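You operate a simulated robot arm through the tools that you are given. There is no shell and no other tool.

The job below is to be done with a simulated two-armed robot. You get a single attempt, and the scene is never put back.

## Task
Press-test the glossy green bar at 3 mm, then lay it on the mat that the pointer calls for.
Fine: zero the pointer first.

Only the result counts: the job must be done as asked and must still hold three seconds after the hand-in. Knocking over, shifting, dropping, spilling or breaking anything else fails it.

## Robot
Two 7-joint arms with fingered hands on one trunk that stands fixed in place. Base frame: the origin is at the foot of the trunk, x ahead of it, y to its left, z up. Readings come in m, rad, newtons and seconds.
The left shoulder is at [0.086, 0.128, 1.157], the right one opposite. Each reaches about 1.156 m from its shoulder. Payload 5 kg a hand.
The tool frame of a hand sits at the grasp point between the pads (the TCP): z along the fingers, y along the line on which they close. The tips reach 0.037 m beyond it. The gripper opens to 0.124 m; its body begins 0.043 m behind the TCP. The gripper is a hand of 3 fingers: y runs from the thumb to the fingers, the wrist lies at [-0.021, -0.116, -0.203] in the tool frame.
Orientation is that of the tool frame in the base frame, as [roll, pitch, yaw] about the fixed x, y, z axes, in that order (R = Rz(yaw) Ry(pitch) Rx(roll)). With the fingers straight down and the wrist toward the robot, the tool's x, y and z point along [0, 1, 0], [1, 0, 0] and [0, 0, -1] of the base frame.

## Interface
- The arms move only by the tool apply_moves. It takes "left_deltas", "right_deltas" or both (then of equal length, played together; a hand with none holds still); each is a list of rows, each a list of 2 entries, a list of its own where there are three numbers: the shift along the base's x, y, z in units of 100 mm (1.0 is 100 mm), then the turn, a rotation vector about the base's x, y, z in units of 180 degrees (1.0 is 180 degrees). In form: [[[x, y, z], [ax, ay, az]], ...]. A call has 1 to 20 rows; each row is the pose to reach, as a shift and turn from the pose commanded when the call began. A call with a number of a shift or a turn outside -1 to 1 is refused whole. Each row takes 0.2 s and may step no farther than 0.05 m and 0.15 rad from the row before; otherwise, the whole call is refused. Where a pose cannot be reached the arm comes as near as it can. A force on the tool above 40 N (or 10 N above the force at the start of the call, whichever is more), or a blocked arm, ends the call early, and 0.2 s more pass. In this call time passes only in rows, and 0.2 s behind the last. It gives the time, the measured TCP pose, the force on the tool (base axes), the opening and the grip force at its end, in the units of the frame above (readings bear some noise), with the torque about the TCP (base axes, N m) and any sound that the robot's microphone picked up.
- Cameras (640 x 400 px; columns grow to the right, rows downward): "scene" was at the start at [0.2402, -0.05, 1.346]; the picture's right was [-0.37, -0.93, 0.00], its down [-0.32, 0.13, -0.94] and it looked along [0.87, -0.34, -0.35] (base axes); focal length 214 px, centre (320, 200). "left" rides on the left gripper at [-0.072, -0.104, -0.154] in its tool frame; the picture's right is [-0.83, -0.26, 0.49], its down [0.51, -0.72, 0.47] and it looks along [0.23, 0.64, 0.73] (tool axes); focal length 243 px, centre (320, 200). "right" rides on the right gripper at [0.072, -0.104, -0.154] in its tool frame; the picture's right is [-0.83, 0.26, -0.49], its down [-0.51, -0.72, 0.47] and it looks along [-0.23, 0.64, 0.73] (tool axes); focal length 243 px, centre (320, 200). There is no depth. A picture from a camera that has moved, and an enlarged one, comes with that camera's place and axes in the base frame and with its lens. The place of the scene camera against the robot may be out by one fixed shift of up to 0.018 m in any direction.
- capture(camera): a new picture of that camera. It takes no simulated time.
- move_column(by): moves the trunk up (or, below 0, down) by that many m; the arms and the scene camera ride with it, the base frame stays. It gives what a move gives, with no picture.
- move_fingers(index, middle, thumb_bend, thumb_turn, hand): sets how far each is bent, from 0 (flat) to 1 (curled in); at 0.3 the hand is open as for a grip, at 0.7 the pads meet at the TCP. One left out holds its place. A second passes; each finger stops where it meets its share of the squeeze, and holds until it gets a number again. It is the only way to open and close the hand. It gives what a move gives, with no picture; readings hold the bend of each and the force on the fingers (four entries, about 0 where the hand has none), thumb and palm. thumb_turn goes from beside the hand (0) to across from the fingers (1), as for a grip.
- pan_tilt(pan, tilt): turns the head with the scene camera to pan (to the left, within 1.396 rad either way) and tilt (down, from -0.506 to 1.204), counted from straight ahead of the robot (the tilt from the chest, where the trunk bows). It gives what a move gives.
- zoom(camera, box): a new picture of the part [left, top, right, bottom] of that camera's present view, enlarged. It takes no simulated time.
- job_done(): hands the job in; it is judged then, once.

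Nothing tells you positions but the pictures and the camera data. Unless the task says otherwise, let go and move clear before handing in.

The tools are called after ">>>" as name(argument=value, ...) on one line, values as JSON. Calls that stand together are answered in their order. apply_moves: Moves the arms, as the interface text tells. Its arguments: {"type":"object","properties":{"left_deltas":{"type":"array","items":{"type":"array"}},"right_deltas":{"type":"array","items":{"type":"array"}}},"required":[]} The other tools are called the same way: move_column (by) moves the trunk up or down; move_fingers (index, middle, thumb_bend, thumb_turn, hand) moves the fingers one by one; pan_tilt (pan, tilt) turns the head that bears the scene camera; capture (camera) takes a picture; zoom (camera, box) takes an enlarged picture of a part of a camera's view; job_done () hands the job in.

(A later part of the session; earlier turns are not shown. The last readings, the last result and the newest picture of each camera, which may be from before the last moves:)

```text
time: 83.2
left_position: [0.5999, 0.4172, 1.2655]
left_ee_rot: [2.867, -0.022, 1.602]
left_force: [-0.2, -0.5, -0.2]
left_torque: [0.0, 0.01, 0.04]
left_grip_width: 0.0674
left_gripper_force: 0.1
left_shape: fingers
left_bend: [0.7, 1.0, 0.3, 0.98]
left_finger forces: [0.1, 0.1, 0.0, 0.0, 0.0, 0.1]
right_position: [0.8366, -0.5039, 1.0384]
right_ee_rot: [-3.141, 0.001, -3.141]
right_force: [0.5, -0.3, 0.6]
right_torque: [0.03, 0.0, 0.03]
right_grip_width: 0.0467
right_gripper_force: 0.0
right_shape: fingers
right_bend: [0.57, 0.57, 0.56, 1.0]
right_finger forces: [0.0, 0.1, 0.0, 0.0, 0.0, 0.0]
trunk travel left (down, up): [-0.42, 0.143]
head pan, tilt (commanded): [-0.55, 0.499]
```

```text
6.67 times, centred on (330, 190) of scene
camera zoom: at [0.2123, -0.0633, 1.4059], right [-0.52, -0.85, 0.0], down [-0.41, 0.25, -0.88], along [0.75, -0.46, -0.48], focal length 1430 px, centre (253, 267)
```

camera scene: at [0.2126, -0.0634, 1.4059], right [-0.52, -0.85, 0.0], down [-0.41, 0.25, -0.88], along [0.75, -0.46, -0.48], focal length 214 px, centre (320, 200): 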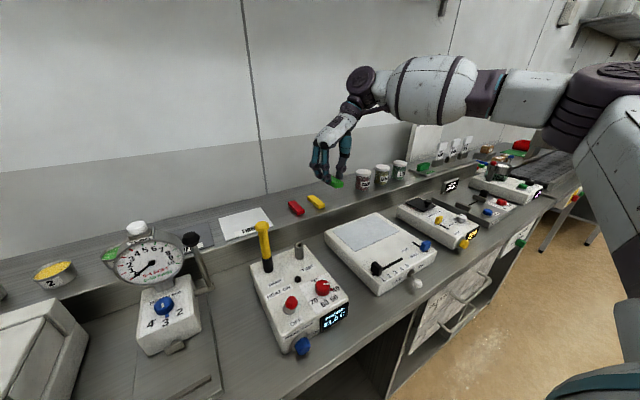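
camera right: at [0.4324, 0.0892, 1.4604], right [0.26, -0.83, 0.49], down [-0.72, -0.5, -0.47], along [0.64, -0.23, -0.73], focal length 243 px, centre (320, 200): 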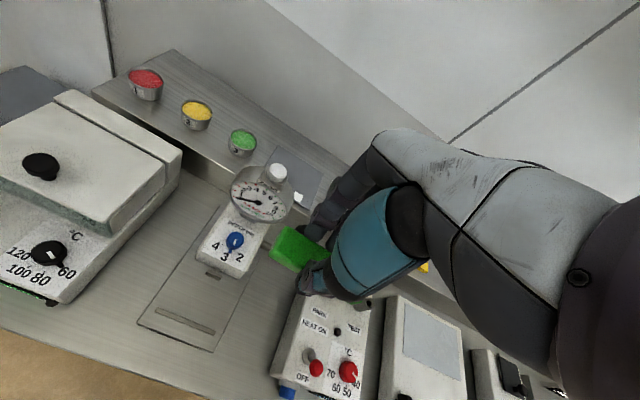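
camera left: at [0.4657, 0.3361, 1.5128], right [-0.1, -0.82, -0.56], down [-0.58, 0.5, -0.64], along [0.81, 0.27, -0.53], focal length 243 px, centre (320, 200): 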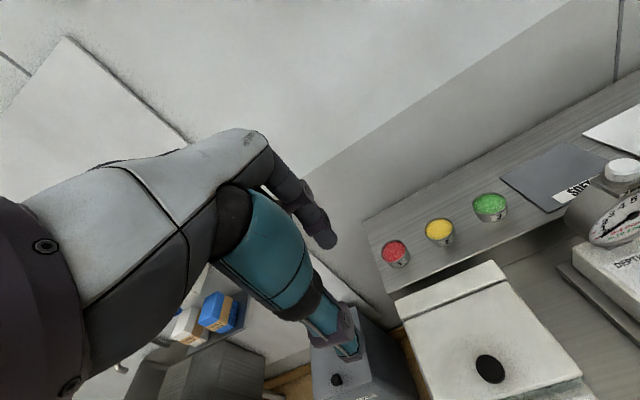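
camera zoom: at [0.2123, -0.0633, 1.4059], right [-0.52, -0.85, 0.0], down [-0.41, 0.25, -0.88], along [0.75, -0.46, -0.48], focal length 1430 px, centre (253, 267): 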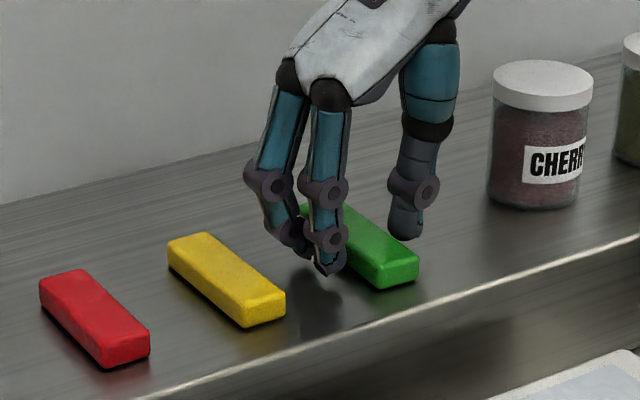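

The bar rests on the ledge again at about (0.837, −0.504). I lift the hand, turn it 90° so it closes along the bar's length, and open wide.

>>> apply_moves(right_deltas=[[[0, 0, 0.1], [0, 0, 0]], [[0, 0, 0.5], [0, 0, 0]], [[0, 0, 0.9], [0, 0, 0]]])

>>> apply_moves(right_deltas=[[[0, 0, 0.05], [0, 0, -0.0455]], [[0, 0, 0.1], [0, 0, -0.091]], [[0, 0, 0.1], [0, 0, -0.1365]], [[0, 0, 0.1], [0, 0, -0.182]], [[0, 0, 0.1], [0, 0, -0.2275]], [[0, 0, 0.1], [0, 0, -0.273]], [[0, 0, 0.1], [0, 0, -0.3185]], [[0, 0, 0.1], [0, 0, -0.364]], [[0, 0, 0.1], [0, 0, -0.4095]], [[0, 0, 0.1], [0, 0, -0.455]], [[0, 0, 0.1], [0, 0, -0.5]]])

>>> move_fingers(hand="right", index=0.3, middle=0.3, thumb_bend=0.3)

>>> zoom(camera="scene", box=[270, 100, 390, 220])

>>> capture(camera="right")

```text
time: 84.0
left_position: [0.5991, 0.4179, 1.2648]
left_ee_rot: [2.867, -0.018, 1.6]
left_force: [-0.1, 0.8, -0.3]
left_torque: [0.0, -0.02, -0.04]
left_grip_width: 0.0676
left_gripper_force: 0.1
left_shape: fingers
left_bend: [0.7, 1.0, 0.3, 0.98]
left_finger forces: [0.0, 0.0, 0.0, 0.1, 0.1, 0.0]
right_position: [0.8348, -0.5031, 1.1295]
right_ee_rot: [-3.141, 0.001, 3.14]
right_force: [-0.1, 0.4, 0.6]
right_torque: [0.0, 0.0, 0.0]
right_grip_width: 0.0469
right_gripper_force: 0.1
right_shape: fingers
right_bend: [0.57, 0.57, 0.56, 1.0]
right_finger forces: [0.0, 0.0, 0.0, 0.0, 0.0, 0.1]
trunk travel left (down, up): [-0.42, 0.143]
head pan, tilt (commanded): [-0.55, 0.499]
```

```text
time: 86.4
left_position: [0.6002, 0.4177, 1.2646]
left_ee_rot: [2.867, -0.021, 1.603]
left_force: [0.7, 0.3, -0.2]
left_torque: [0.01, -0.01, 0.0]
left_grip_width: 0.0672
left_gripper_force: 0.1
left_shape: fingers
left_bend: [0.7, 1.0, 0.3, 0.98]
left_finger forces: [0.0, 0.1, 0.0, 0.0, 0.0, 0.1]
right_position: [0.8371, -0.5042, 1.1379]
right_ee_rot: [3.14, -0.001, 1.568]
right_force: [0.5, -0.1, -0.3]
right_torque: [-0.01, 0.01, -0.01]
right_grip_width: 0.047
right_gripper_force: 0.0
right_shape: fingers
right_bend: [0.57, 0.57, 0.56, 1.0]
right_finger forces: [0.1, 0.1, 0.1, 0.0, 0.0, 0.0]
trunk travel left (down, up): [-0.42, 0.143]
head pan, tilt (commanded): [-0.55, 0.499]
```

```text
time: 87.4
left_position: [0.5992, 0.4173, 1.2659]
left_ee_rot: [2.867, -0.023, 1.601]
left_force: [0.3, -0.3, 1.1]
left_torque: [0.0, 0.02, -0.01]
left_grip_width: 0.0674
left_gripper_force: 0.1
left_shape: fingers
left_bend: [0.7, 1.0, 0.3, 0.98]
left_finger forces: [0.0, 0.0, 0.1, 0.0, 0.0, 0.0]
right_position: [0.8371, -0.504, 1.1384]
right_ee_rot: [-3.141, -0.001, 1.568]
right_force: [0.1, 0.0, 0.1]
right_torque: [-0.01, 0.01, -0.02]
right_grip_width: 0.1286
right_gripper_force: 0.1
right_shape: fingers
right_bend: [0.3, 0.3, 0.3, 0.98]
right_finger forces: [0.0, 0.2, 0.1, 0.0, 0.0, 0.0]
trunk travel left (down, up): [-0.42, 0.143]
head pan, tilt (commanded): [-0.55, 0.499]
```

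```text
3.33 times, centred on (330, 160) of scene
camera zoom: at [0.2123, -0.0632, 1.4059], right [-0.52, -0.85, 0.0], down [-0.41, 0.25, -0.88], along [0.75, -0.46, -0.48], focal length 715 px, centre (287, 333)
```

zoom: 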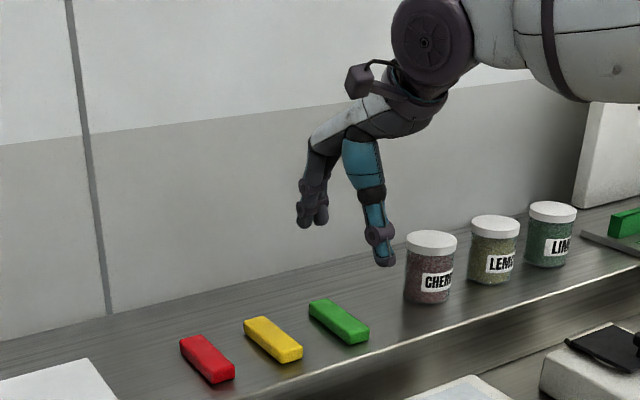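

```text
taken
camera right: at [0.733, -0.4317, 1.2914], right [0.26, -0.83, 0.49], down [-0.72, -0.51, -0.47], along [0.64, -0.23, -0.73], focal length 243 px, centre (320, 200)
```

right: 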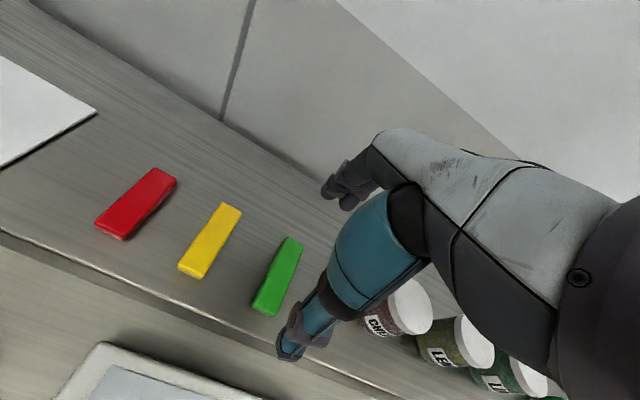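

>>> zoom(camera="right", box=[220, 220, 340, 340])

```text
3.33 times, centred on (280, 280) of right
camera zoom: at [0.733, -0.4317, 1.2914], right [0.26, -0.83, 0.49], down [-0.72, -0.51, -0.47], along [0.64, -0.23, -0.73], focal length 809 px, centre (453, -67)
```

zoom: 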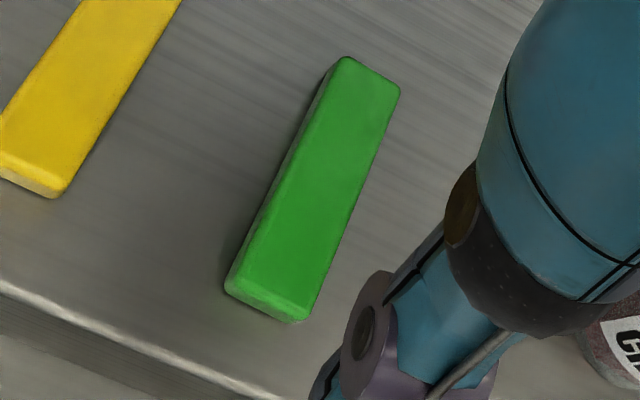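

With the wrist toward the robot the right camera sees the bar: about 93 × 27 mm, centred near (0.842, −0.505). I descend with the hand opened slightly wider than the bar's length.

>>> move_fingers(hand="right", index=0.34, middle=0.34, thumb_bend=0.34)

>>> apply_moves(right_deltas=[[[0.05, -0.01, -0.3], [0, 0, 0]], [[0.05, -0.01, -0.6], [0, 0, 0]], [[0.05, -0.01, -0.8], [0, 0, 0]]])

>>> capture(camera="right")

>>> zoom(camera="scene", box=[280, 140, 380, 220])

```text
time: 88.4
left_position: [0.6, 0.4165, 1.265]
left_ee_rot: [2.866, -0.021, 1.602]
left_force: [0.5, -0.1, -0.6]
left_torque: [-0.01, 0.0, -0.01]
left_grip_width: 0.0674
left_gripper_force: 0.0
left_shape: fingers
left_bend: [0.7, 1.0, 0.3, 0.98]
left_finger forces: [0.0, 0.1, 0.0, 0.0, 0.1, 0.0]
right_position: [0.8361, -0.5032, 1.1379]
right_ee_rot: [3.139, -0.003, 1.569]
right_force: [0.2, -0.2, 0.6]
right_torque: [0.0, 0.02, 0.01]
right_grip_width: 0.1175
right_gripper_force: 0.1
right_shape: fingers
right_bend: [0.34, 0.34, 0.34, 0.98]
right_finger forces: [0.0, 0.0, 0.0, 0.0, 0.0, 0.1]
trunk travel left (down, up): [-0.42, 0.143]
head pan, tilt (commanded): [-0.55, 0.499]
```

```text
time: 89.2
left_position: [0.6013, 0.4169, 1.2645]
left_ee_rot: [2.869, -0.022, 1.6]
left_force: [0.2, -0.8, -0.7]
left_torque: [-0.01, -0.01, -0.01]
left_grip_width: 0.0674
left_gripper_force: 0.1
left_shape: fingers
left_bend: [0.7, 1.0, 0.3, 0.98]
left_finger forces: [0.0, 0.0, 0.0, 0.0, 0.1, 0.0]
right_position: [0.8417, -0.505, 1.0576]
right_ee_rot: [-3.141, -0.002, 1.571]
right_force: [-0.6, -0.3, 0.0]
right_torque: [0.01, -0.01, 0.01]
right_grip_width: 0.1175
right_gripper_force: 0.0
right_shape: fingers
right_bend: [0.34, 0.34, 0.34, 0.98]
right_finger forces: [0.0, 0.1, 0.1, 0.0, 0.1, 0.0]
trunk travel left (down, up): [-0.42, 0.143]
head pan, tilt (commanded): [-0.55, 0.499]
```

```text
taken
camera right: at [0.7384, -0.4327, 1.2113], right [0.26, -0.83, 0.49], down [-0.72, -0.51, -0.47], along [0.64, -0.23, -0.73], focal length 243 px, centre (320, 200)
```

right: 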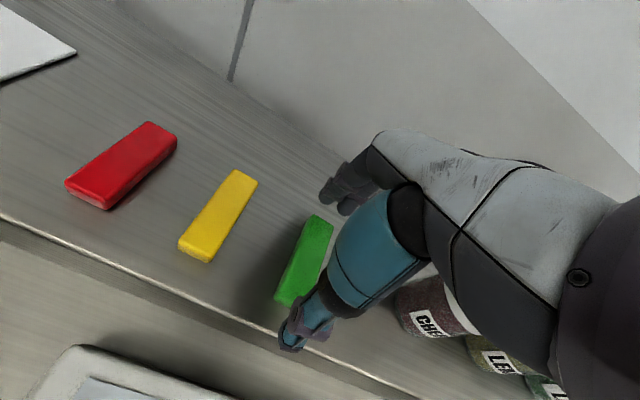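

```text
5.00 times, centred on (330, 180) of scene
camera zoom: at [0.2124, -0.0633, 1.4059], right [-0.52, -0.85, 0.0], down [-0.41, 0.25, -0.88], along [0.75, -0.46, -0.48], focal length 1072 px, centre (270, 300)
```

zoom: 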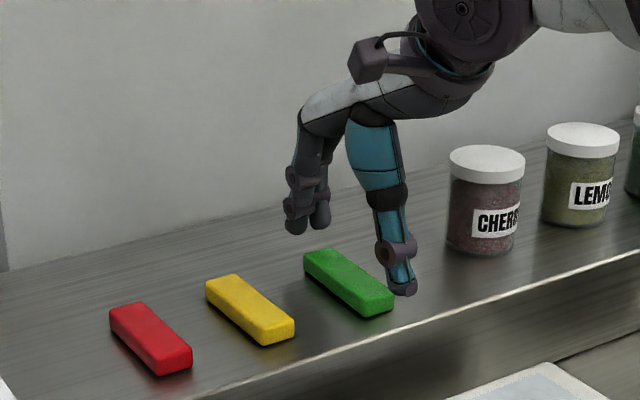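

>>> apply_moves(right_deltas=[[[0, 0, -0.1], [0, 0, 0]], [[0, 0, -0.2], [0, 0, 0]]])

>>> capture(camera="right")

>>> zoom(camera="scene", box=[300, 160, 370, 220])

```text
time: 89.8
left_position: [0.6013, 0.4175, 1.2661]
left_ee_rot: [2.868, -0.022, 1.6]
left_force: [-0.5, 1.3, 0.3]
left_torque: [0.03, 0.02, -0.02]
left_grip_width: 0.0675
left_gripper_force: 0.1
left_shape: fingers
left_bend: [0.7, 1.0, 0.3, 0.98]
left_finger forces: [0.0, 0.0, 0.0, 0.1, 0.0, 0.0]
right_position: [0.8414, -0.5058, 1.0375]
right_ee_rot: [3.141, 0.0, 1.57]
right_force: [0.4, 0.0, -0.1]
right_torque: [-0.01, -0.04, 0.02]
right_grip_width: 0.1173
right_gripper_force: 0.1
right_shape: fingers
right_bend: [0.34, 0.34, 0.34, 0.98]
right_finger forces: [0.1, 0.0, 0.0, 0.0, 0.0, 0.0]
trunk travel left (down, up): [-0.42, 0.143]
head pan, tilt (commanded): [-0.55, 0.499]
```

```text
taken
camera right: at [0.7387, -0.433, 1.1911], right [0.26, -0.83, 0.49], down [-0.72, -0.51, -0.47], along [0.64, -0.23, -0.73], focal length 243 px, centre (320, 200)
```

right: 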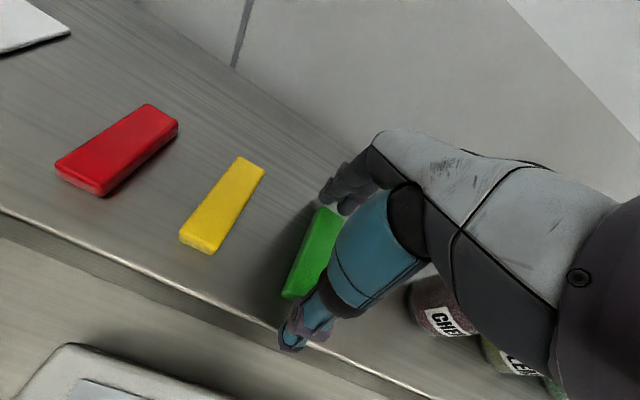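

```text
6.67 times, centred on (335, 190) of scene
camera zoom: at [0.2127, -0.0635, 1.4059], right [-0.52, -0.85, 0.0], down [-0.41, 0.25, -0.88], along [0.75, -0.46, -0.48], focal length 1430 px, centre (220, 267)
```

zoom: 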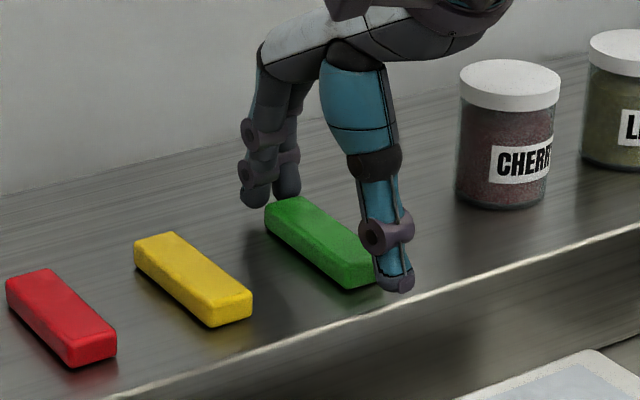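

>>> apply_moves(right_deltas=[[[0, 0, -0.03], [0, 0, 0]], [[0, 0, -0.06], [0, 0, 0]]])

>>> zoom(camera="scene", box=[310, 170, 360, 210])

```text
time: 90.4
left_position: [0.6005, 0.4167, 1.2633]
left_ee_rot: [2.868, -0.021, 1.601]
left_force: [-0.7, -1.1, -0.1]
left_torque: [0.0, -0.01, 0.0]
left_grip_width: 0.0674
left_gripper_force: 0.0
left_shape: fingers
left_bend: [0.7, 1.0, 0.3, 0.98]
left_finger forces: [0.0, 0.0, 0.1, 0.0, 0.0, 0.0]
right_position: [0.8427, -0.5056, 1.0318]
right_ee_rot: [-3.14, 0.0, 1.569]
right_force: [1.3, 1.0, 0.0]
right_torque: [-0.01, 0.0, -0.01]
right_grip_width: 0.1176
right_gripper_force: 0.1
right_shape: fingers
right_bend: [0.34, 0.34, 0.34, 0.98]
right_finger forces: [0.4, 0.0, 0.0, 0.0, 0.0, 0.0]
trunk travel left (down, up): [-0.42, 0.143]
head pan, tilt (commanded): [-0.55, 0.499]
```

```text
10.00 times, centred on (335, 190) of scene
camera zoom: at [0.2125, -0.0634, 1.4059], right [-0.52, -0.85, 0.0], down [-0.41, 0.25, -0.88], along [0.75, -0.46, -0.48], focal length 2145 px, centre (170, 300)
```

zoom: 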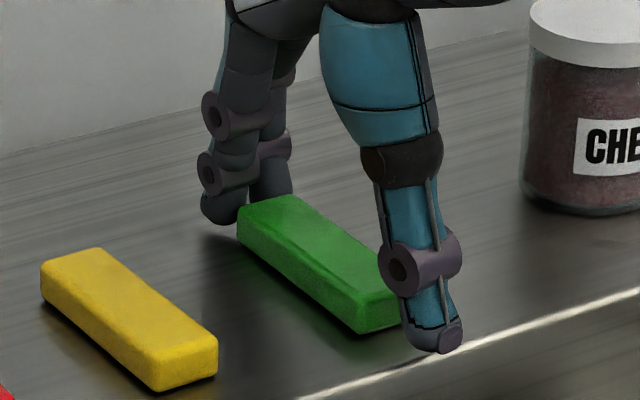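

The thumb and two fingers straddle the bar's ends just above the ledge. I close on the ends.

>>> move_fingers(hand="right", index=0.55, middle=0.55, thumb_bend=0.55)

>>> zoom(camera="scene", box=[310, 170, 360, 210])

>>> zoom(camera="right", box=[240, 140, 380, 360])

```text
time: 91.4
left_position: [0.5996, 0.4179, 1.2659]
left_ee_rot: [2.866, -0.021, 1.601]
left_force: [0.7, -0.3, -0.1]
left_torque: [0.03, -0.02, -0.02]
left_grip_width: 0.0675
left_gripper_force: 0.1
left_shape: fingers
left_bend: [0.7, 1.0, 0.3, 0.98]
left_finger forces: [0.0, 0.0, 0.0, 0.1, 0.1, 0.1]
right_position: [0.8416, -0.5055, 1.0336]
right_ee_rot: [-3.141, 0.002, 1.57]
right_force: [3.9, -0.3, 10.3]
right_torque: [-0.15, -0.77, 0.03]
right_grip_width: 0.098
right_gripper_force: 25.6
right_shape: fingers
right_bend: [0.43, 0.45, 0.4, 0.99]
right_finger forces: [12.5, 18.5, 0.0, 0.0, 19.8, 0.0]
trunk travel left (down, up): [-0.42, 0.143]
head pan, tilt (commanded): [-0.55, 0.499]
```

```text
10.00 times, centred on (335, 190) of scene
camera zoom: at [0.2114, -0.0626, 1.4062], right [-0.52, -0.85, 0.0], down [-0.41, 0.25, -0.88], along [0.75, -0.46, -0.48], focal length 2145 px, centre (170, 300)
```

zoom: 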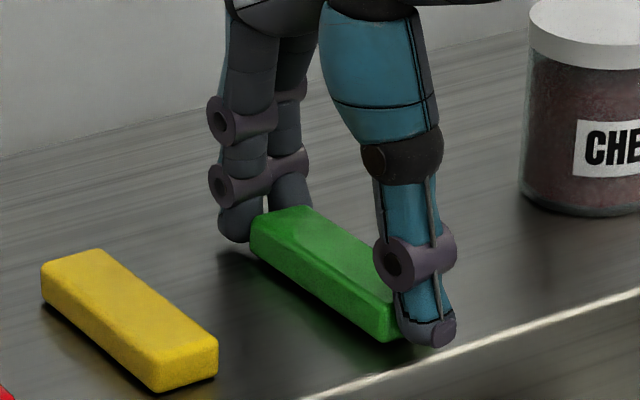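

```text
1.82 times, centred on (310, 250) of right
camera zoom: at [0.7377, -0.4325, 1.187], right [0.26, -0.83, 0.49], down [-0.72, -0.51, -0.47], along [0.64, -0.23, -0.73], focal length 441 px, centre (338, 109)
```

zoom: 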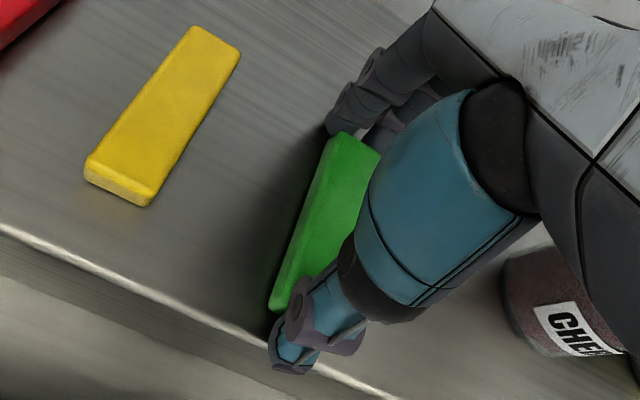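

>>> apply_moves(right_deltas=[[[0, 0, 0.03], [0, 0, 0]], [[0, 0, 0.1], [0, 0, 0]], [[0, 0, 0.25], [0, 0, 0]]])

>>> zoom(camera="scene", box=[310, 160, 370, 210])

>>> zoom(camera="right", box=[240, 140, 380, 360])

```text
time: 92.2
left_position: [0.5989, 0.4177, 1.2657]
left_ee_rot: [2.866, -0.022, 1.602]
left_force: [-0.6, 0.4, -0.3]
left_torque: [0.01, -0.02, 0.02]
left_grip_width: 0.0675
left_gripper_force: 0.1
left_shape: fingers
left_bend: [0.7, 1.0, 0.3, 0.98]
left_finger forces: [0.0, 0.1, 0.0, 0.0, 0.1, 0.0]
right_position: [0.841, -0.5042, 1.058]
right_ee_rot: [-3.141, 0.001, 1.571]
right_force: [0.3, 0.3, -0.3]
right_torque: [0.0, 0.0, -0.03]
right_grip_width: 0.0981
right_gripper_force: 21.1
right_shape: fingers
right_bend: [0.44, 0.46, 0.4, 0.99]
right_finger forces: [11.5, 10.1, 0.0, 0.0, 21.2, 0.1]
trunk travel left (down, up): [-0.42, 0.143]
head pan, tilt (commanded): [-0.55, 0.499]
```

```text
8.00 times, centred on (340, 185) of scene
camera zoom: at [0.2116, -0.0627, 1.4061], right [-0.52, -0.85, 0.0], down [-0.41, 0.25, -0.88], along [0.75, -0.46, -0.48], focal length 1716 px, centre (160, 320)
```

zoom: 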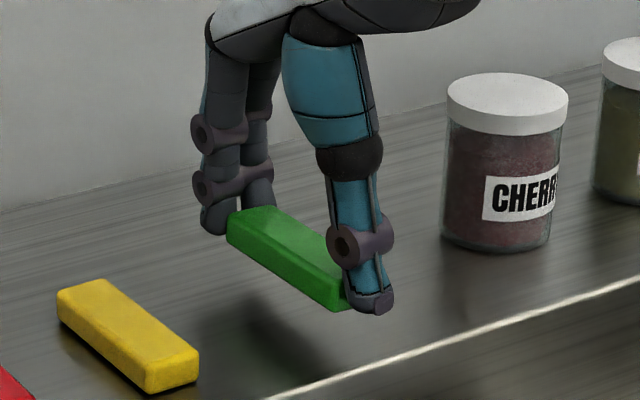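

```text
1.82 times, centred on (310, 250) of right
camera zoom: at [0.7376, -0.4325, 1.2107], right [0.26, -0.83, 0.49], down [-0.72, -0.51, -0.47], along [0.64, -0.23, -0.73], focal length 441 px, centre (338, 109)
```

zoom: 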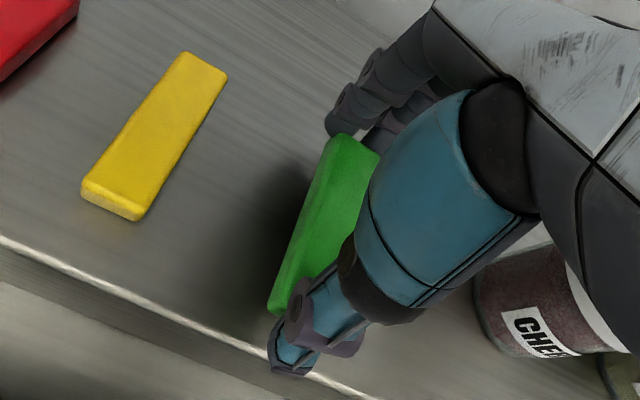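

The bar is held level by its ends with a firm 21 N. I lift it, raise the trunk, and turn the hand so the bar lies crosswise.

>>> apply_moves(right_deltas=[[[0, 0, 0.4], [0, 0, 0]], [[0, 0, 0.8], [0, 0, 0]], [[-0.2, 0.2, 1.0], [0, 0, 0]], [[-0.5, 0.5, 1.0], [0, 0, 0]], [[-0.8, 0.8, 1.0], [0, 0, 0]], [[-1.0, 1.0, 1.0], [0, 0, 0]]])

>>> move_column(by=0.13)

>>> apply_moves(right_deltas=[[[0, 0.09, 0], [0, 0, 0.0455]], [[0, 0.18, 0], [0, 0, 0.091]], [[0, 0.27, 0], [0, 0, 0.1365]], [[0, 0.36, 0], [0, 0, 0.182]], [[0, 0.45, 0], [0, 0, 0.2275]], [[0, 0.54, 0], [0, 0, 0.273]], [[0, 0.63, 0], [0, 0, 0.3185]], [[0, 0.72, 0], [0, 0, 0.364]], [[0, 0.81, 0], [0, 0, 0.4095]], [[0, 0.9, 0], [0, 0, 0.455]], [[0, 1.0, 0], [0, 0, 0.5]]])

>>> pan_tilt(pan=-0.2, tilt=0.6)

>>> capture(camera="scene")

```text
time: 93.6
left_position: [0.6009, 0.4176, 1.2663]
left_ee_rot: [2.866, -0.023, 1.601]
left_force: [0.8, -0.3, -0.4]
left_torque: [-0.01, -0.02, 0.03]
left_grip_width: 0.0676
left_gripper_force: 0.0
left_shape: fingers
left_bend: [0.7, 1.0, 0.3, 0.98]
left_finger forces: [0.0, 0.1, 0.0, 0.1, 0.0, 0.1]
right_position: [0.7404, -0.4044, 1.1578]
right_ee_rot: [3.141, 0.0, 1.569]
right_force: [0.1, -0.3, -0.2]
right_torque: [0.01, -0.02, 0.03]
right_grip_width: 0.0982
right_gripper_force: 21.6
right_shape: fingers
right_bend: [0.44, 0.46, 0.4, 0.99]
right_finger forces: [11.4, 10.0, 0.1, 0.1, 21.0, 0.0]
trunk travel left (down, up): [-0.42, 0.143]
head pan, tilt (commanded): [-0.55, 0.499]
```

```text
time: 95.2
left_position: [0.6023, 0.4167, 1.3942]
left_ee_rot: [2.872, -0.022, 1.601]
left_force: [1.2, 0.6, -1.0]
left_torque: [0.0, 0.04, -0.01]
left_grip_width: 0.0672
left_gripper_force: 0.1
left_shape: fingers
left_bend: [0.7, 1.0, 0.3, 0.98]
left_finger forces: [0.1, 0.0, 0.0, 0.1, 0.1, 0.0]
right_position: [0.7434, -0.4047, 1.2848]
right_ee_rot: [-3.137, -0.001, 1.571]
right_force: [0.3, 0.5, -1.3]
right_torque: [-0.02, 0.03, -0.01]
right_grip_width: 0.0978
right_gripper_force: 21.5
right_shape: fingers
right_bend: [0.44, 0.46, 0.4, 0.99]
right_finger forces: [11.4, 10.0, 0.1, 0.0, 21.1, 0.0]
trunk travel left (down, up): [-0.55, 0.013]
head pan, tilt (commanded): [-0.55, 0.499]
```

```text
time: 97.6
left_position: [0.6015, 0.4183, 1.3938]
left_ee_rot: [2.869, -0.02, 1.6]
left_force: [-0.1, 1.0, -0.4]
left_torque: [-0.01, -0.01, -0.03]
left_grip_width: 0.0676
left_gripper_force: 0.1
left_shape: fingers
left_bend: [0.7, 1.0, 0.3, 0.98]
left_finger forces: [0.1, 0.0, 0.0, 0.1, 0.0, 0.0]
right_position: [0.7428, -0.3048, 1.2873]
right_ee_rot: [3.141, -0.002, 3.141]
right_force: [-0.5, 0.9, -0.6]
right_torque: [-0.02, -0.01, -0.02]
right_grip_width: 0.0979
right_gripper_force: 21.1
right_shape: fingers
right_bend: [0.44, 0.46, 0.4, 0.99]
right_finger forces: [11.4, 10.0, 0.0, 0.0, 21.0, 0.0]
trunk travel left (down, up): [-0.55, 0.013]
head pan, tilt (commanded): [-0.55, 0.499]
```

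```text
time: 98.4
left_position: [0.6012, 0.416, 1.3947]
left_ee_rot: [2.867, -0.02, 1.602]
left_force: [-0.6, 0.3, 0.6]
left_torque: [-0.01, -0.01, 0.02]
left_grip_width: 0.0675
left_gripper_force: 0.1
left_shape: fingers
left_bend: [0.7, 1.0, 0.3, 0.98]
left_finger forces: [0.0, 0.0, 0.0, 0.0, 0.0, 0.0]
right_position: [0.7414, -0.3059, 1.2879]
right_ee_rot: [3.141, 0.0, 3.14]
right_force: [-0.1, -1.3, -1.1]
right_torque: [-0.02, 0.02, 0.01]
right_grip_width: 0.098
right_gripper_force: 21.6
right_shape: fingers
right_bend: [0.44, 0.46, 0.4, 0.99]
right_finger forces: [11.4, 10.0, 0.0, 0.0, 21.0, 0.0]
trunk travel left (down, up): [-0.55, 0.013]
head pan, tilt (commanded): [-0.201, 0.6]
```

```text
taken
camera scene: at [0.1273, -0.0337, 1.5543], right [-0.2, -0.98, 0.0], down [-0.55, 0.11, -0.83], along [0.81, -0.17, -0.56], focal length 214 px, centre (320, 200)
```

scene: 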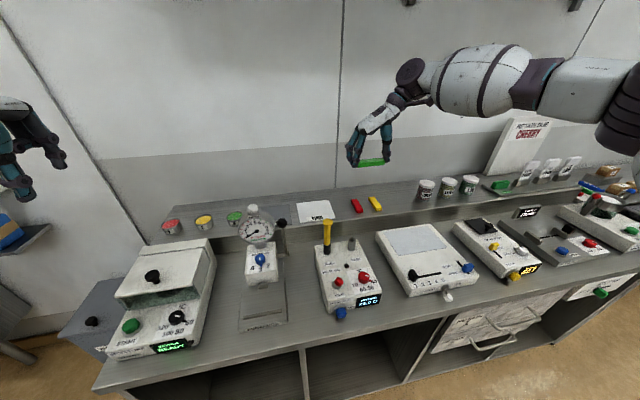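

>>> apply_moves(right_deltas=[[[-0.25, 0.3, 0], [0, 0, 0]], [[-0.5, 0.6, 0], [0, 0, 0]], [[-0.75, 0.9, 0], [0, 0, 0]], [[-1.0, 1.0, 0], [0, 0, 0]]])

>>> apply_moves(right_deltas=[[[-0.25, 0.3, 0], [0, 0, 0]], [[-0.5, 0.6, 0], [0, 0, 0]], [[-0.75, 0.9, 0], [0, 0, 0]], [[-1.0, 1.0, 0], [0, 0, 0]]])

>>> apply_moves(right_deltas=[[[-0.05, 0.4, 0], [0, 0, 0]], [[-0.07, 0.8, 0], [0, 0, 0]], [[-0.07, 1.0, 0], [0, 0, 0]]])

>>> apply_moves(right_deltas=[[[0, 0.4, 0], [0, 0, 0]], [[0, 0.8, 0], [0, 0, 0]], [[0, 0.84, 0], [0, 0, 0]]])

>>> capture(camera="scene")

>>> capture(camera="left")

```text
time: 99.4
left_position: [0.6002, 0.4172, 1.3957]
left_ee_rot: [2.867, -0.022, 1.601]
left_force: [1.0, -0.1, 0.0]
left_torque: [-0.02, 0.02, -0.01]
left_grip_width: 0.0673
left_gripper_force: 0.0
left_shape: fingers
left_bend: [0.7, 1.0, 0.3, 0.98]
left_finger forces: [0.1, 0.0, 0.0, 0.0, 0.0, 0.0]
right_position: [0.639, -0.2048, 1.2879]
right_ee_rot: [-3.14, -0.001, 3.138]
right_force: [-0.4, 1.2, -0.8]
right_torque: [0.01, -0.03, 0.0]
right_grip_width: 0.098
right_gripper_force: 21.8
right_shape: fingers
right_bend: [0.44, 0.47, 0.4, 0.99]
right_finger forces: [11.4, 10.0, 0.0, 0.0, 21.0, 0.1]
trunk travel left (down, up): [-0.55, 0.013]
head pan, tilt (commanded): [-0.201, 0.6]
```

```text
time: 100.4
left_position: [0.6003, 0.4173, 1.3947]
left_ee_rot: [2.868, -0.023, 1.602]
left_force: [0.1, 0.1, 0.4]
left_torque: [0.01, -0.03, 0.0]
left_grip_width: 0.0676
left_gripper_force: 0.1
left_shape: fingers
left_bend: [0.7, 1.0, 0.3, 0.98]
left_finger forces: [0.0, 0.0, 0.1, 0.0, 0.1, 0.0]
right_position: [0.5401, -0.1041, 1.2875]
right_ee_rot: [3.141, -0.001, 3.141]
right_force: [0.0, 0.0, -1.3]
right_torque: [0.01, -0.01, -0.01]
right_grip_width: 0.0982
right_gripper_force: 21.4
right_shape: fingers
right_bend: [0.44, 0.47, 0.4, 0.99]
right_finger forces: [11.4, 9.9, 0.0, 0.1, 21.0, 0.1]
trunk travel left (down, up): [-0.55, 0.013]
head pan, tilt (commanded): [-0.201, 0.6]
```

```text
time: 101.2
left_position: [0.6004, 0.4158, 1.3948]
left_ee_rot: [2.868, -0.022, 1.603]
left_force: [0.6, -0.4, 0.3]
left_torque: [0.02, 0.0, 0.0]
left_grip_width: 0.0675
left_gripper_force: 0.1
left_shape: fingers
left_bend: [0.7, 1.0, 0.3, 0.98]
left_finger forces: [0.0, 0.0, 0.0, 0.1, 0.1, 0.1]
right_position: [0.5329, -0.0045, 1.2874]
right_ee_rot: [-3.141, 0.001, 3.14]
right_force: [0.4, 0.5, -1.1]
right_torque: [0.04, 0.04, 0.03]
right_grip_width: 0.0981
right_gripper_force: 21.6
right_shape: fingers
right_bend: [0.44, 0.47, 0.4, 0.99]
right_finger forces: [11.4, 9.9, 0.0, 0.0, 21.0, 0.0]
trunk travel left (down, up): [-0.55, 0.013]
head pan, tilt (commanded): [-0.201, 0.6]
```

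```text
time: 102.0
left_position: [0.6014, 0.4137, 1.3956]
left_ee_rot: [2.868, -0.024, 1.602]
left_force: [0.6, -1.0, 0.3]
left_torque: [0.04, 0.01, 0.03]
left_grip_width: 0.0678
left_gripper_force: 0.0
left_shape: fingers
left_bend: [0.7, 1.0, 0.3, 0.98]
left_finger forces: [0.1, 0.0, 0.0, 0.0, 0.0, 0.0]
right_position: [0.5347, 0.0784, 1.288]
right_ee_rot: [3.139, -0.002, 3.139]
right_force: [0.5, -1.0, -0.1]
right_torque: [0.01, -0.01, -0.01]
right_grip_width: 0.0979
right_gripper_force: 21.4
right_shape: fingers
right_bend: [0.44, 0.47, 0.4, 0.99]
right_finger forces: [11.4, 9.9, 0.1, 0.0, 21.1, 0.1]
trunk travel left (down, up): [-0.55, 0.013]
head pan, tilt (commanded): [-0.201, 0.6]
```

```text
taken
camera scene: at [0.1283, -0.0367, 1.5542], right [-0.2, -0.98, 0.0], down [-0.55, 0.11, -0.82], along [0.81, -0.16, -0.57], focal length 214 px, centre (320, 200)
```

scene: 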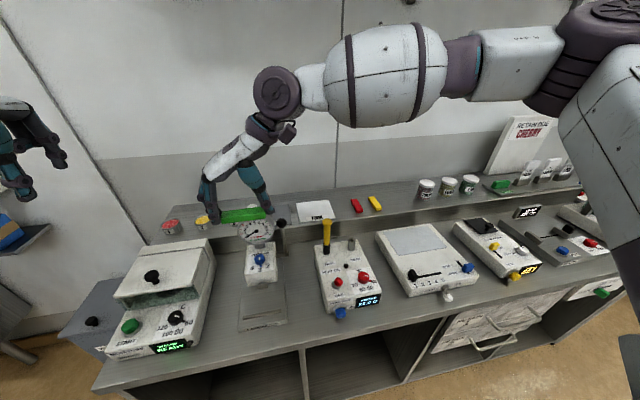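

```text
taken
camera left: at [0.4623, 0.3352, 1.5139], right [-0.09, -0.82, -0.56], down [-0.58, 0.5, -0.64], along [0.81, 0.27, -0.53], focal length 243 px, centre (320, 200)
```

left: 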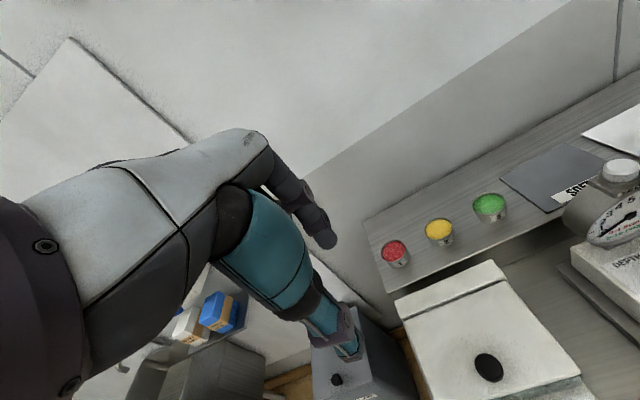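

The bar is above the tester gap, reached without trouble. I lower it in stages, watching the forearm near the yellow probe handle.

>>> apply_moves(right_deltas=[[[0, 0, -0.4], [0, 0, 0]], [[0, 0, -0.8], [0, 0, 0]], [[0, 0, -1.0], [0, 0, 0]]])

>>> apply_moves(right_deltas=[[[0, 0, -0.4], [0, 0, 0]], [[0, 0, -0.7], [0, 0, 0]]])

>>> capture(camera="scene")

```text
time: 102.8
left_position: [0.6002, 0.4177, 1.3957]
left_ee_rot: [2.867, -0.022, 1.602]
left_force: [-0.8, 0.3, 0.4]
left_torque: [0.0, 0.02, 0.0]
left_grip_width: 0.0675
left_gripper_force: 0.0
left_shape: fingers
left_bend: [0.7, 1.0, 0.3, 0.98]
left_finger forces: [0.0, 0.1, 0.0, 0.0, 0.1, 0.1]
right_position: [0.5344, 0.0782, 1.1876]
right_ee_rot: [-3.141, -0.001, 3.14]
right_force: [-0.3, 0.2, -0.3]
right_torque: [-0.02, 0.02, 0.0]
right_grip_width: 0.098
right_gripper_force: 21.2
right_shape: fingers
right_bend: [0.44, 0.47, 0.4, 0.99]
right_finger forces: [11.4, 9.9, 0.0, 0.0, 21.0, 0.0]
trunk travel left (down, up): [-0.55, 0.013]
head pan, tilt (commanded): [-0.201, 0.6]
```

```text
time: 103.4
left_position: [0.6015, 0.4169, 1.3949]
left_ee_rot: [2.868, -0.022, 1.601]
left_force: [-0.1, -1.0, 0.0]
left_torque: [-0.01, -0.02, -0.03]
left_grip_width: 0.0675
left_gripper_force: 0.0
left_shape: fingers
left_bend: [0.7, 1.0, 0.3, 0.98]
left_finger forces: [0.0, 0.0, 0.1, 0.0, 0.0, 0.0]
right_position: [0.5337, 0.0732, 1.1195]
right_ee_rot: [3.141, 0.0, 3.14]
right_force: [0.1, -0.1, -0.6]
right_torque: [0.01, 0.03, -0.02]
right_grip_width: 0.0981
right_gripper_force: 21.3
right_shape: fingers
right_bend: [0.44, 0.47, 0.4, 0.99]
right_finger forces: [11.4, 9.9, 0.0, 0.1, 21.0, 0.0]
right hand out of reach, approached as far as the arm can: row 2
trunk travel left (down, up): [-0.55, 0.013]
head pan, tilt (commanded): [-0.201, 0.6]
```

```text
taken
camera scene: at [0.1282, -0.0335, 1.5542], right [-0.2, -0.98, 0.0], down [-0.55, 0.11, -0.82], along [0.81, -0.16, -0.57], focal length 214 px, centre (320, 200)
```

scene: 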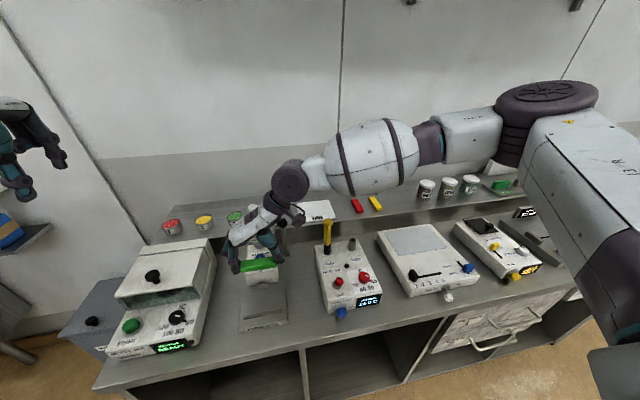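

Near z≈1.12 the wrist hits its limit because the elbow sits high. I'll let the trunk carry the hand straight down instead: first back up slightly, then lower the column while watching.

>>> apply_moves(right_deltas=[[[0, 0, 0.15], [0, 0, 0]], [[0, 0.0, 0.3], [0, 0, 0]]])

>>> move_column(by=-0.1)

>>> capture(camera="scene")

```text
time: 104.0
left_position: [0.6001, 0.4169, 1.3967]
left_ee_rot: [2.869, -0.022, 1.601]
left_force: [-0.4, 0.0, -0.1]
left_torque: [0.0, -0.01, 0.02]
left_grip_width: 0.0676
left_gripper_force: 0.0
left_shape: fingers
left_bend: [0.7, 1.0, 0.3, 0.98]
left_finger forces: [0.0, 0.0, 0.0, 0.0, 0.1, 0.1]
right_position: [0.5327, 0.074, 1.1493]
right_ee_rot: [-3.14, -0.002, 3.139]
right_force: [1.2, 0.4, -0.9]
right_torque: [-0.01, -0.01, 0.0]
right_grip_width: 0.098
right_gripper_force: 21.4
right_shape: fingers
right_bend: [0.44, 0.47, 0.4, 0.99]
right_finger forces: [11.3, 9.9, 0.1, 0.1, 21.0, 0.0]
trunk travel left (down, up): [-0.55, 0.013]
head pan, tilt (commanded): [-0.201, 0.6]
```

```text
time: 105.4
left_position: [0.5992, 0.4168, 1.297]
left_ee_rot: [2.866, -0.022, 1.601]
left_force: [0.2, -0.4, -0.5]
left_torque: [0.03, 0.01, 0.0]
left_grip_width: 0.0677
left_gripper_force: 0.0
left_shape: fingers
left_bend: [0.7, 1.0, 0.3, 0.98]
left_finger forces: [0.0, 0.0, 0.1, 0.0, 0.0, 0.1]
right_position: [0.532, 0.0746, 1.0501]
right_ee_rot: [-3.141, 0.0, 3.14]
right_force: [-0.4, 0.3, -0.6]
right_torque: [0.02, -0.01, 0.0]
right_grip_width: 0.098
right_gripper_force: 21.2
right_shape: fingers
right_bend: [0.44, 0.47, 0.4, 0.99]
right_finger forces: [11.4, 9.9, 0.0, 0.0, 20.9, 0.1]
trunk travel left (down, up): [-0.45, 0.113]
head pan, tilt (commanded): [-0.201, 0.6]
```

```text
taken
camera scene: at [0.2088, -0.0335, 1.4316], right [-0.2, -0.98, 0.0], down [-0.55, 0.11, -0.83], along [0.81, -0.16, -0.56], focal length 214 px, centre (320, 200)
```

scene: 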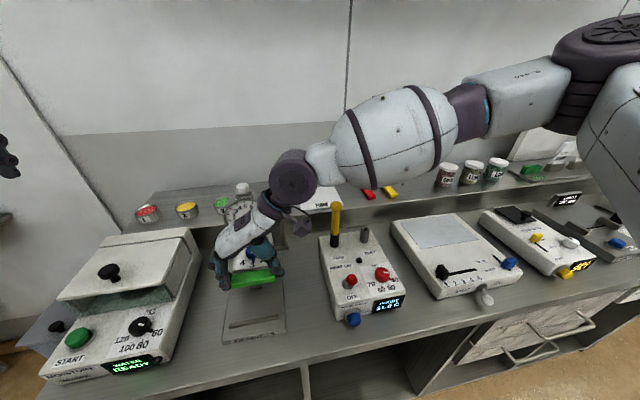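

>>> apply_moves(right_deltas=[[[0.03, 0.045, 0], [0, 0, 0]]])

>>> move_column(by=-0.07)

>>> pan_tilt(pan=0.15, tilt=0.8)

>>> capture(camera="scene")

>>> zoom(camera="scene", box=[250, 120, 400, 270])

>>> capture(camera="left")

```text
time: 105.8
left_position: [0.6026, 0.4165, 1.2948]
left_ee_rot: [2.868, -0.022, 1.602]
left_force: [-0.3, 0.0, 0.4]
left_torque: [-0.01, 0.01, 0.0]
left_grip_width: 0.0673
left_gripper_force: 0.0
left_shape: fingers
left_bend: [0.7, 1.0, 0.3, 0.98]
left_finger forces: [0.1, 0.1, 0.0, 0.0, 0.0, 0.0]
right_position: [0.5375, 0.078, 1.0488]
right_ee_rot: [3.14, -0.002, 3.141]
right_force: [1.3, -0.6, -0.6]
right_torque: [-0.03, 0.01, 0.04]
right_grip_width: 0.0981
right_gripper_force: 20.9
right_shape: fingers
right_bend: [0.44, 0.47, 0.4, 0.99]
right_finger forces: [11.4, 9.9, 0.0, 0.1, 21.1, 0.0]
trunk travel left (down, up): [-0.45, 0.113]
head pan, tilt (commanded): [-0.201, 0.6]
```

```text
time: 106.8
left_position: [0.6007, 0.4177, 1.2251]
left_ee_rot: [2.868, -0.021, 1.601]
left_force: [0.5, 0.4, -0.4]
left_torque: [0.0, -0.03, 0.03]
left_grip_width: 0.0673
left_gripper_force: 0.0
left_shape: fingers
left_bend: [0.7, 1.0, 0.3, 0.98]
left_finger forces: [0.0, 0.0, 0.1, 0.0, 0.0, 0.0]
right_position: [0.5354, 0.0787, 0.9792]
right_ee_rot: [-3.14, -0.001, 3.14]
right_force: [-0.3, -0.1, -1.5]
right_torque: [-0.01, 0.01, 0.0]
right_grip_width: 0.0981
right_gripper_force: 21.6
right_shape: fingers
right_bend: [0.44, 0.47, 0.4, 0.99]
right_finger forces: [11.4, 9.8, 0.1, 0.1, 21.1, 0.0]
trunk travel left (down, up): [-0.38, 0.183]
head pan, tilt (commanded): [-0.201, 0.6]
```

```text
time: 107.7
left_position: [0.6017, 0.4164, 1.2261]
left_ee_rot: [2.866, -0.02, 1.601]
left_force: [-0.6, -0.6, -0.6]
left_torque: [-0.03, -0.02, 0.0]
left_grip_width: 0.0673
left_gripper_force: 0.0
left_shape: fingers
left_bend: [0.7, 1.0, 0.3, 0.98]
left_finger forces: [0.0, 0.0, 0.0, 0.0, 0.0, 0.0]
right_position: [0.535, 0.0788, 0.9793]
right_ee_rot: [3.141, -0.002, 3.139]
right_force: [0.9, -0.6, -0.7]
right_torque: [0.03, -0.01, 0.0]
right_grip_width: 0.0982
right_gripper_force: 21.3
right_shape: fingers
right_bend: [0.44, 0.47, 0.4, 0.99]
right_finger forces: [11.4, 9.9, 0.0, 0.0, 21.0, 0.0]
trunk travel left (down, up): [-0.38, 0.183]
head pan, tilt (commanded): [0.15, 0.799]
```

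```text
taken
camera scene: at [0.2262, -0.0037, 1.3372], right [0.15, -0.99, 0.0], down [-0.71, -0.11, -0.7], along [0.69, 0.1, -0.72], focal length 214 px, centre (320, 200)
```

scene: 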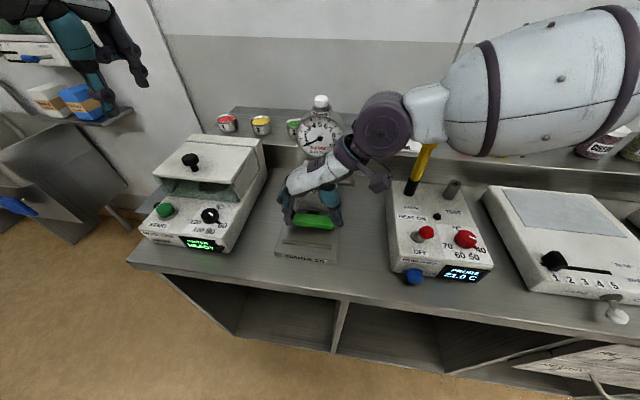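

```text
2.67 times, centred on (325, 195) of scene
camera zoom: at [0.2262, -0.0037, 1.3372], right [0.15, -0.99, 0.0], down [-0.71, -0.11, -0.7], along [0.69, 0.1, -0.72], focal length 572 px, centre (307, 213)
```

zoom: 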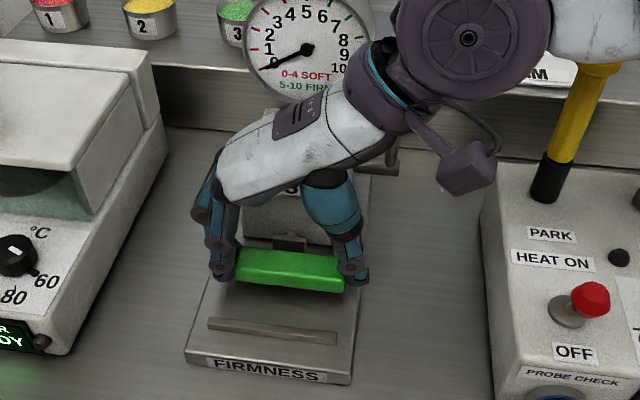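

```text
taken
camera left: at [0.4616, 0.3386, 1.3433], right [-0.09, -0.82, -0.56], down [-0.58, 0.5, -0.64], along [0.81, 0.27, -0.53], focal length 243 px, centre (320, 200)
```

left: 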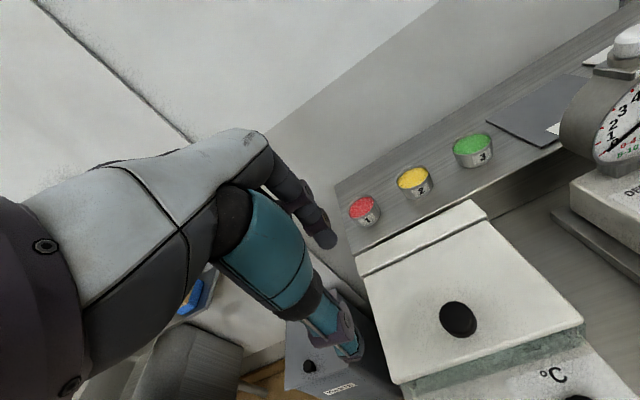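

The bar hangs parallel to the rib, between rib and plunger, about 35 mm above the plate. I lower further with the trunk.

>>> apply_moves(right_deltas=[[[-0.04, 0, 0], [0, 0, 0]]])

>>> move_column(by=-0.025)

>>> zoom(camera="scene", box=[270, 170, 370, 270])

```text
time: 108.1
left_position: [0.6002, 0.4176, 1.2252]
left_ee_rot: [2.867, -0.021, 1.601]
left_force: [-0.4, -0.1, -0.4]
left_torque: [0.01, -0.02, 0.02]
left_grip_width: 0.0676
left_gripper_force: 0.1
left_shape: fingers
left_bend: [0.7, 1.0, 0.3, 0.98]
left_finger forces: [0.0, 0.0, 0.1, 0.0, 0.0, 0.0]
right_position: [0.5307, 0.0779, 0.9793]
right_ee_rot: [3.14, -0.001, 3.139]
right_force: [-0.4, 0.0, -0.9]
right_torque: [-0.01, 0.02, 0.01]
right_grip_width: 0.0979
right_gripper_force: 21.2
right_shape: fingers
right_bend: [0.44, 0.47, 0.4, 0.99]
right_finger forces: [11.4, 9.9, 0.0, 0.1, 20.9, 0.0]
trunk travel left (down, up): [-0.38, 0.183]
head pan, tilt (commanded): [0.15, 0.799]
```

```text
time: 108.7
left_position: [0.5994, 0.416, 1.2021]
left_ee_rot: [2.871, -0.021, 1.601]
left_force: [-0.5, 0.6, -0.4]
left_torque: [0.02, 0.0, -0.02]
left_grip_width: 0.0673
left_gripper_force: 0.0
left_shape: fingers
left_bend: [0.7, 1.0, 0.3, 0.98]
left_finger forces: [0.1, 0.1, 0.0, 0.0, 0.1, 0.1]
right_position: [0.5319, 0.082, 0.963]
right_ee_rot: [3.129, 0.006, 3.139]
right_force: [-4.0, -3.6, 17.2]
right_torque: [0.67, -0.02, 0.18]
right_grip_width: 0.0982
right_gripper_force: 31.3
right_shape: fingers
right_bend: [0.45, 0.47, 0.4, 0.99]
right_finger forces: [10.0, 30.1, 0.0, 0.1, 22.7, 0.0]
trunk travel left (down, up): [-0.358, 0.205]
head pan, tilt (commanded): [0.15, 0.799]
stopped: the force on the tool passed its limit at 49 N (the readings are from after the stop); the commanded pose is now the measured one
```

```text
4.00 times, centred on (320, 220) of scene
camera zoom: at [0.2296, -0.0045, 1.3152], right [0.15, -0.99, 0.0], down [-0.71, -0.11, -0.7], along [0.69, 0.1, -0.72], focal length 858 px, centre (320, 120)
```

zoom: 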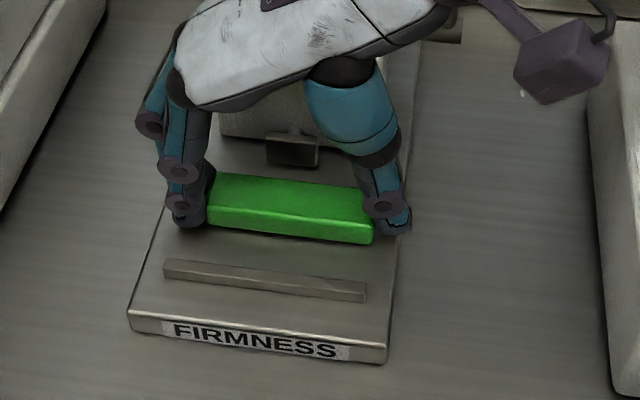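

The hand touched down (middle fingertip on the plate, about 17 N). I relieve the force by lifting 4 mm and shift the bar 8 mm left so it is centred on the plunger and rib.

>>> apply_moves(right_deltas=[[[0, 0, 0.05], [0.004, 0, 0]], [[0, 0.08, 0.05], [0.004, 0, 0]]])

>>> zoom(camera="scene", box=[270, 170, 370, 270])

```text
time: 109.2
left_position: [0.6023, 0.4176, 1.2012]
left_ee_rot: [2.872, -0.023, 1.602]
left_force: [0.3, -0.4, 0.0]
left_torque: [-0.03, -0.01, 0.04]
left_grip_width: 0.0676
left_gripper_force: 0.2
left_shape: fingers
left_bend: [0.7, 1.0, 0.3, 0.98]
left_finger forces: [0.0, 0.0, 0.0, 0.1, 0.0, 0.0]
right_position: [0.533, 0.0885, 0.9639]
right_ee_rot: [3.118, 0.003, 3.139]
right_force: [-0.4, 0.1, 0.1]
right_torque: [0.0, 0.0, 0.02]
right_grip_width: 0.0979
right_gripper_force: 20.5
right_shape: fingers
right_bend: [0.45, 0.47, 0.4, 0.99]
right_finger forces: [11.7, 9.0, 0.0, 0.0, 20.2, 0.0]
trunk travel left (down, up): [-0.358, 0.205]
head pan, tilt (commanded): [0.15, 0.799]
```

```text
4.00 times, centred on (320, 220) of scene
camera zoom: at [0.2319, -0.0037, 1.3149], right [0.15, -0.99, 0.0], down [-0.71, -0.11, -0.7], along [0.69, 0.1, -0.72], focal length 858 px, centre (320, 120)
```

zoom: 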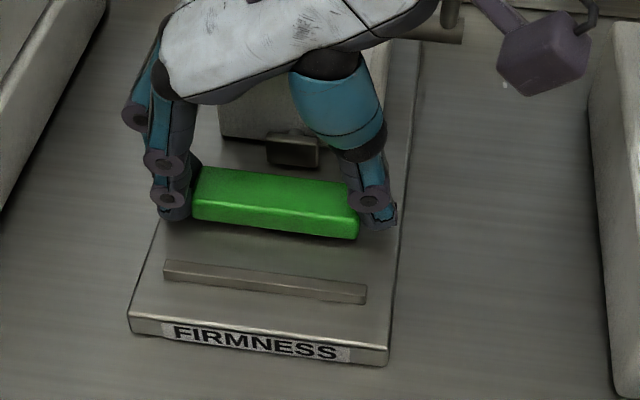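

>>> apply_moves(right_deltas=[[[0, 0, 0], [-0.0075, 0, 0]], [[0, 0, -0.02], [-0.0075, 0, 0]]])

>>> zoom(camera="scene", box=[280, 180, 350, 240])

```text
time: 109.8
left_position: [0.601, 0.4157, 1.2015]
left_ee_rot: [2.871, -0.022, 1.602]
left_force: [0.6, 0.1, 0.2]
left_torque: [0.01, -0.01, 0.0]
left_grip_width: 0.0675
left_gripper_force: 0.1
left_shape: fingers
left_bend: [0.7, 1.0, 0.3, 0.98]
left_finger forces: [0.0, 0.0, 0.0, 0.0, 0.0, 0.0]
right_position: [0.531, 0.0895, 0.9641]
right_ee_rot: [-3.14, 0.004, 3.139]
right_force: [0.1, 0.6, 1.9]
right_torque: [0.12, -0.05, -0.02]
right_grip_width: 0.0981
right_gripper_force: 21.3
right_shape: fingers
right_bend: [0.45, 0.47, 0.4, 0.99]
right_finger forces: [11.7, 10.9, 0.0, 0.0, 20.2, 0.1]
trunk travel left (down, up): [-0.358, 0.205]
head pan, tilt (commanded): [0.15, 0.799]
```

```text
6.67 times, centred on (315, 210) of scene
camera zoom: at [0.231, -0.0039, 1.3152], right [0.15, -0.99, 0.0], down [-0.71, -0.11, -0.7], along [0.69, 0.1, -0.72], focal length 1430 px, centre (353, 133)
```

zoom: 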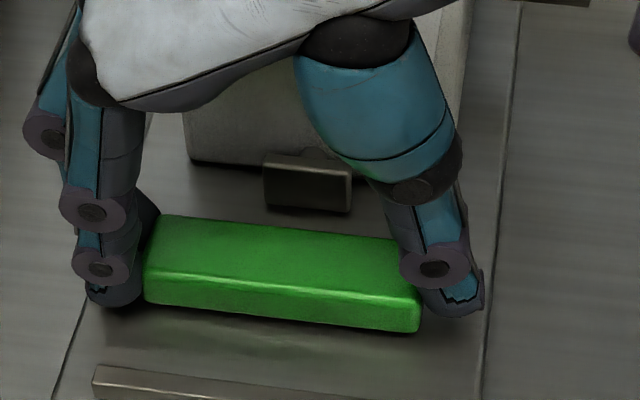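

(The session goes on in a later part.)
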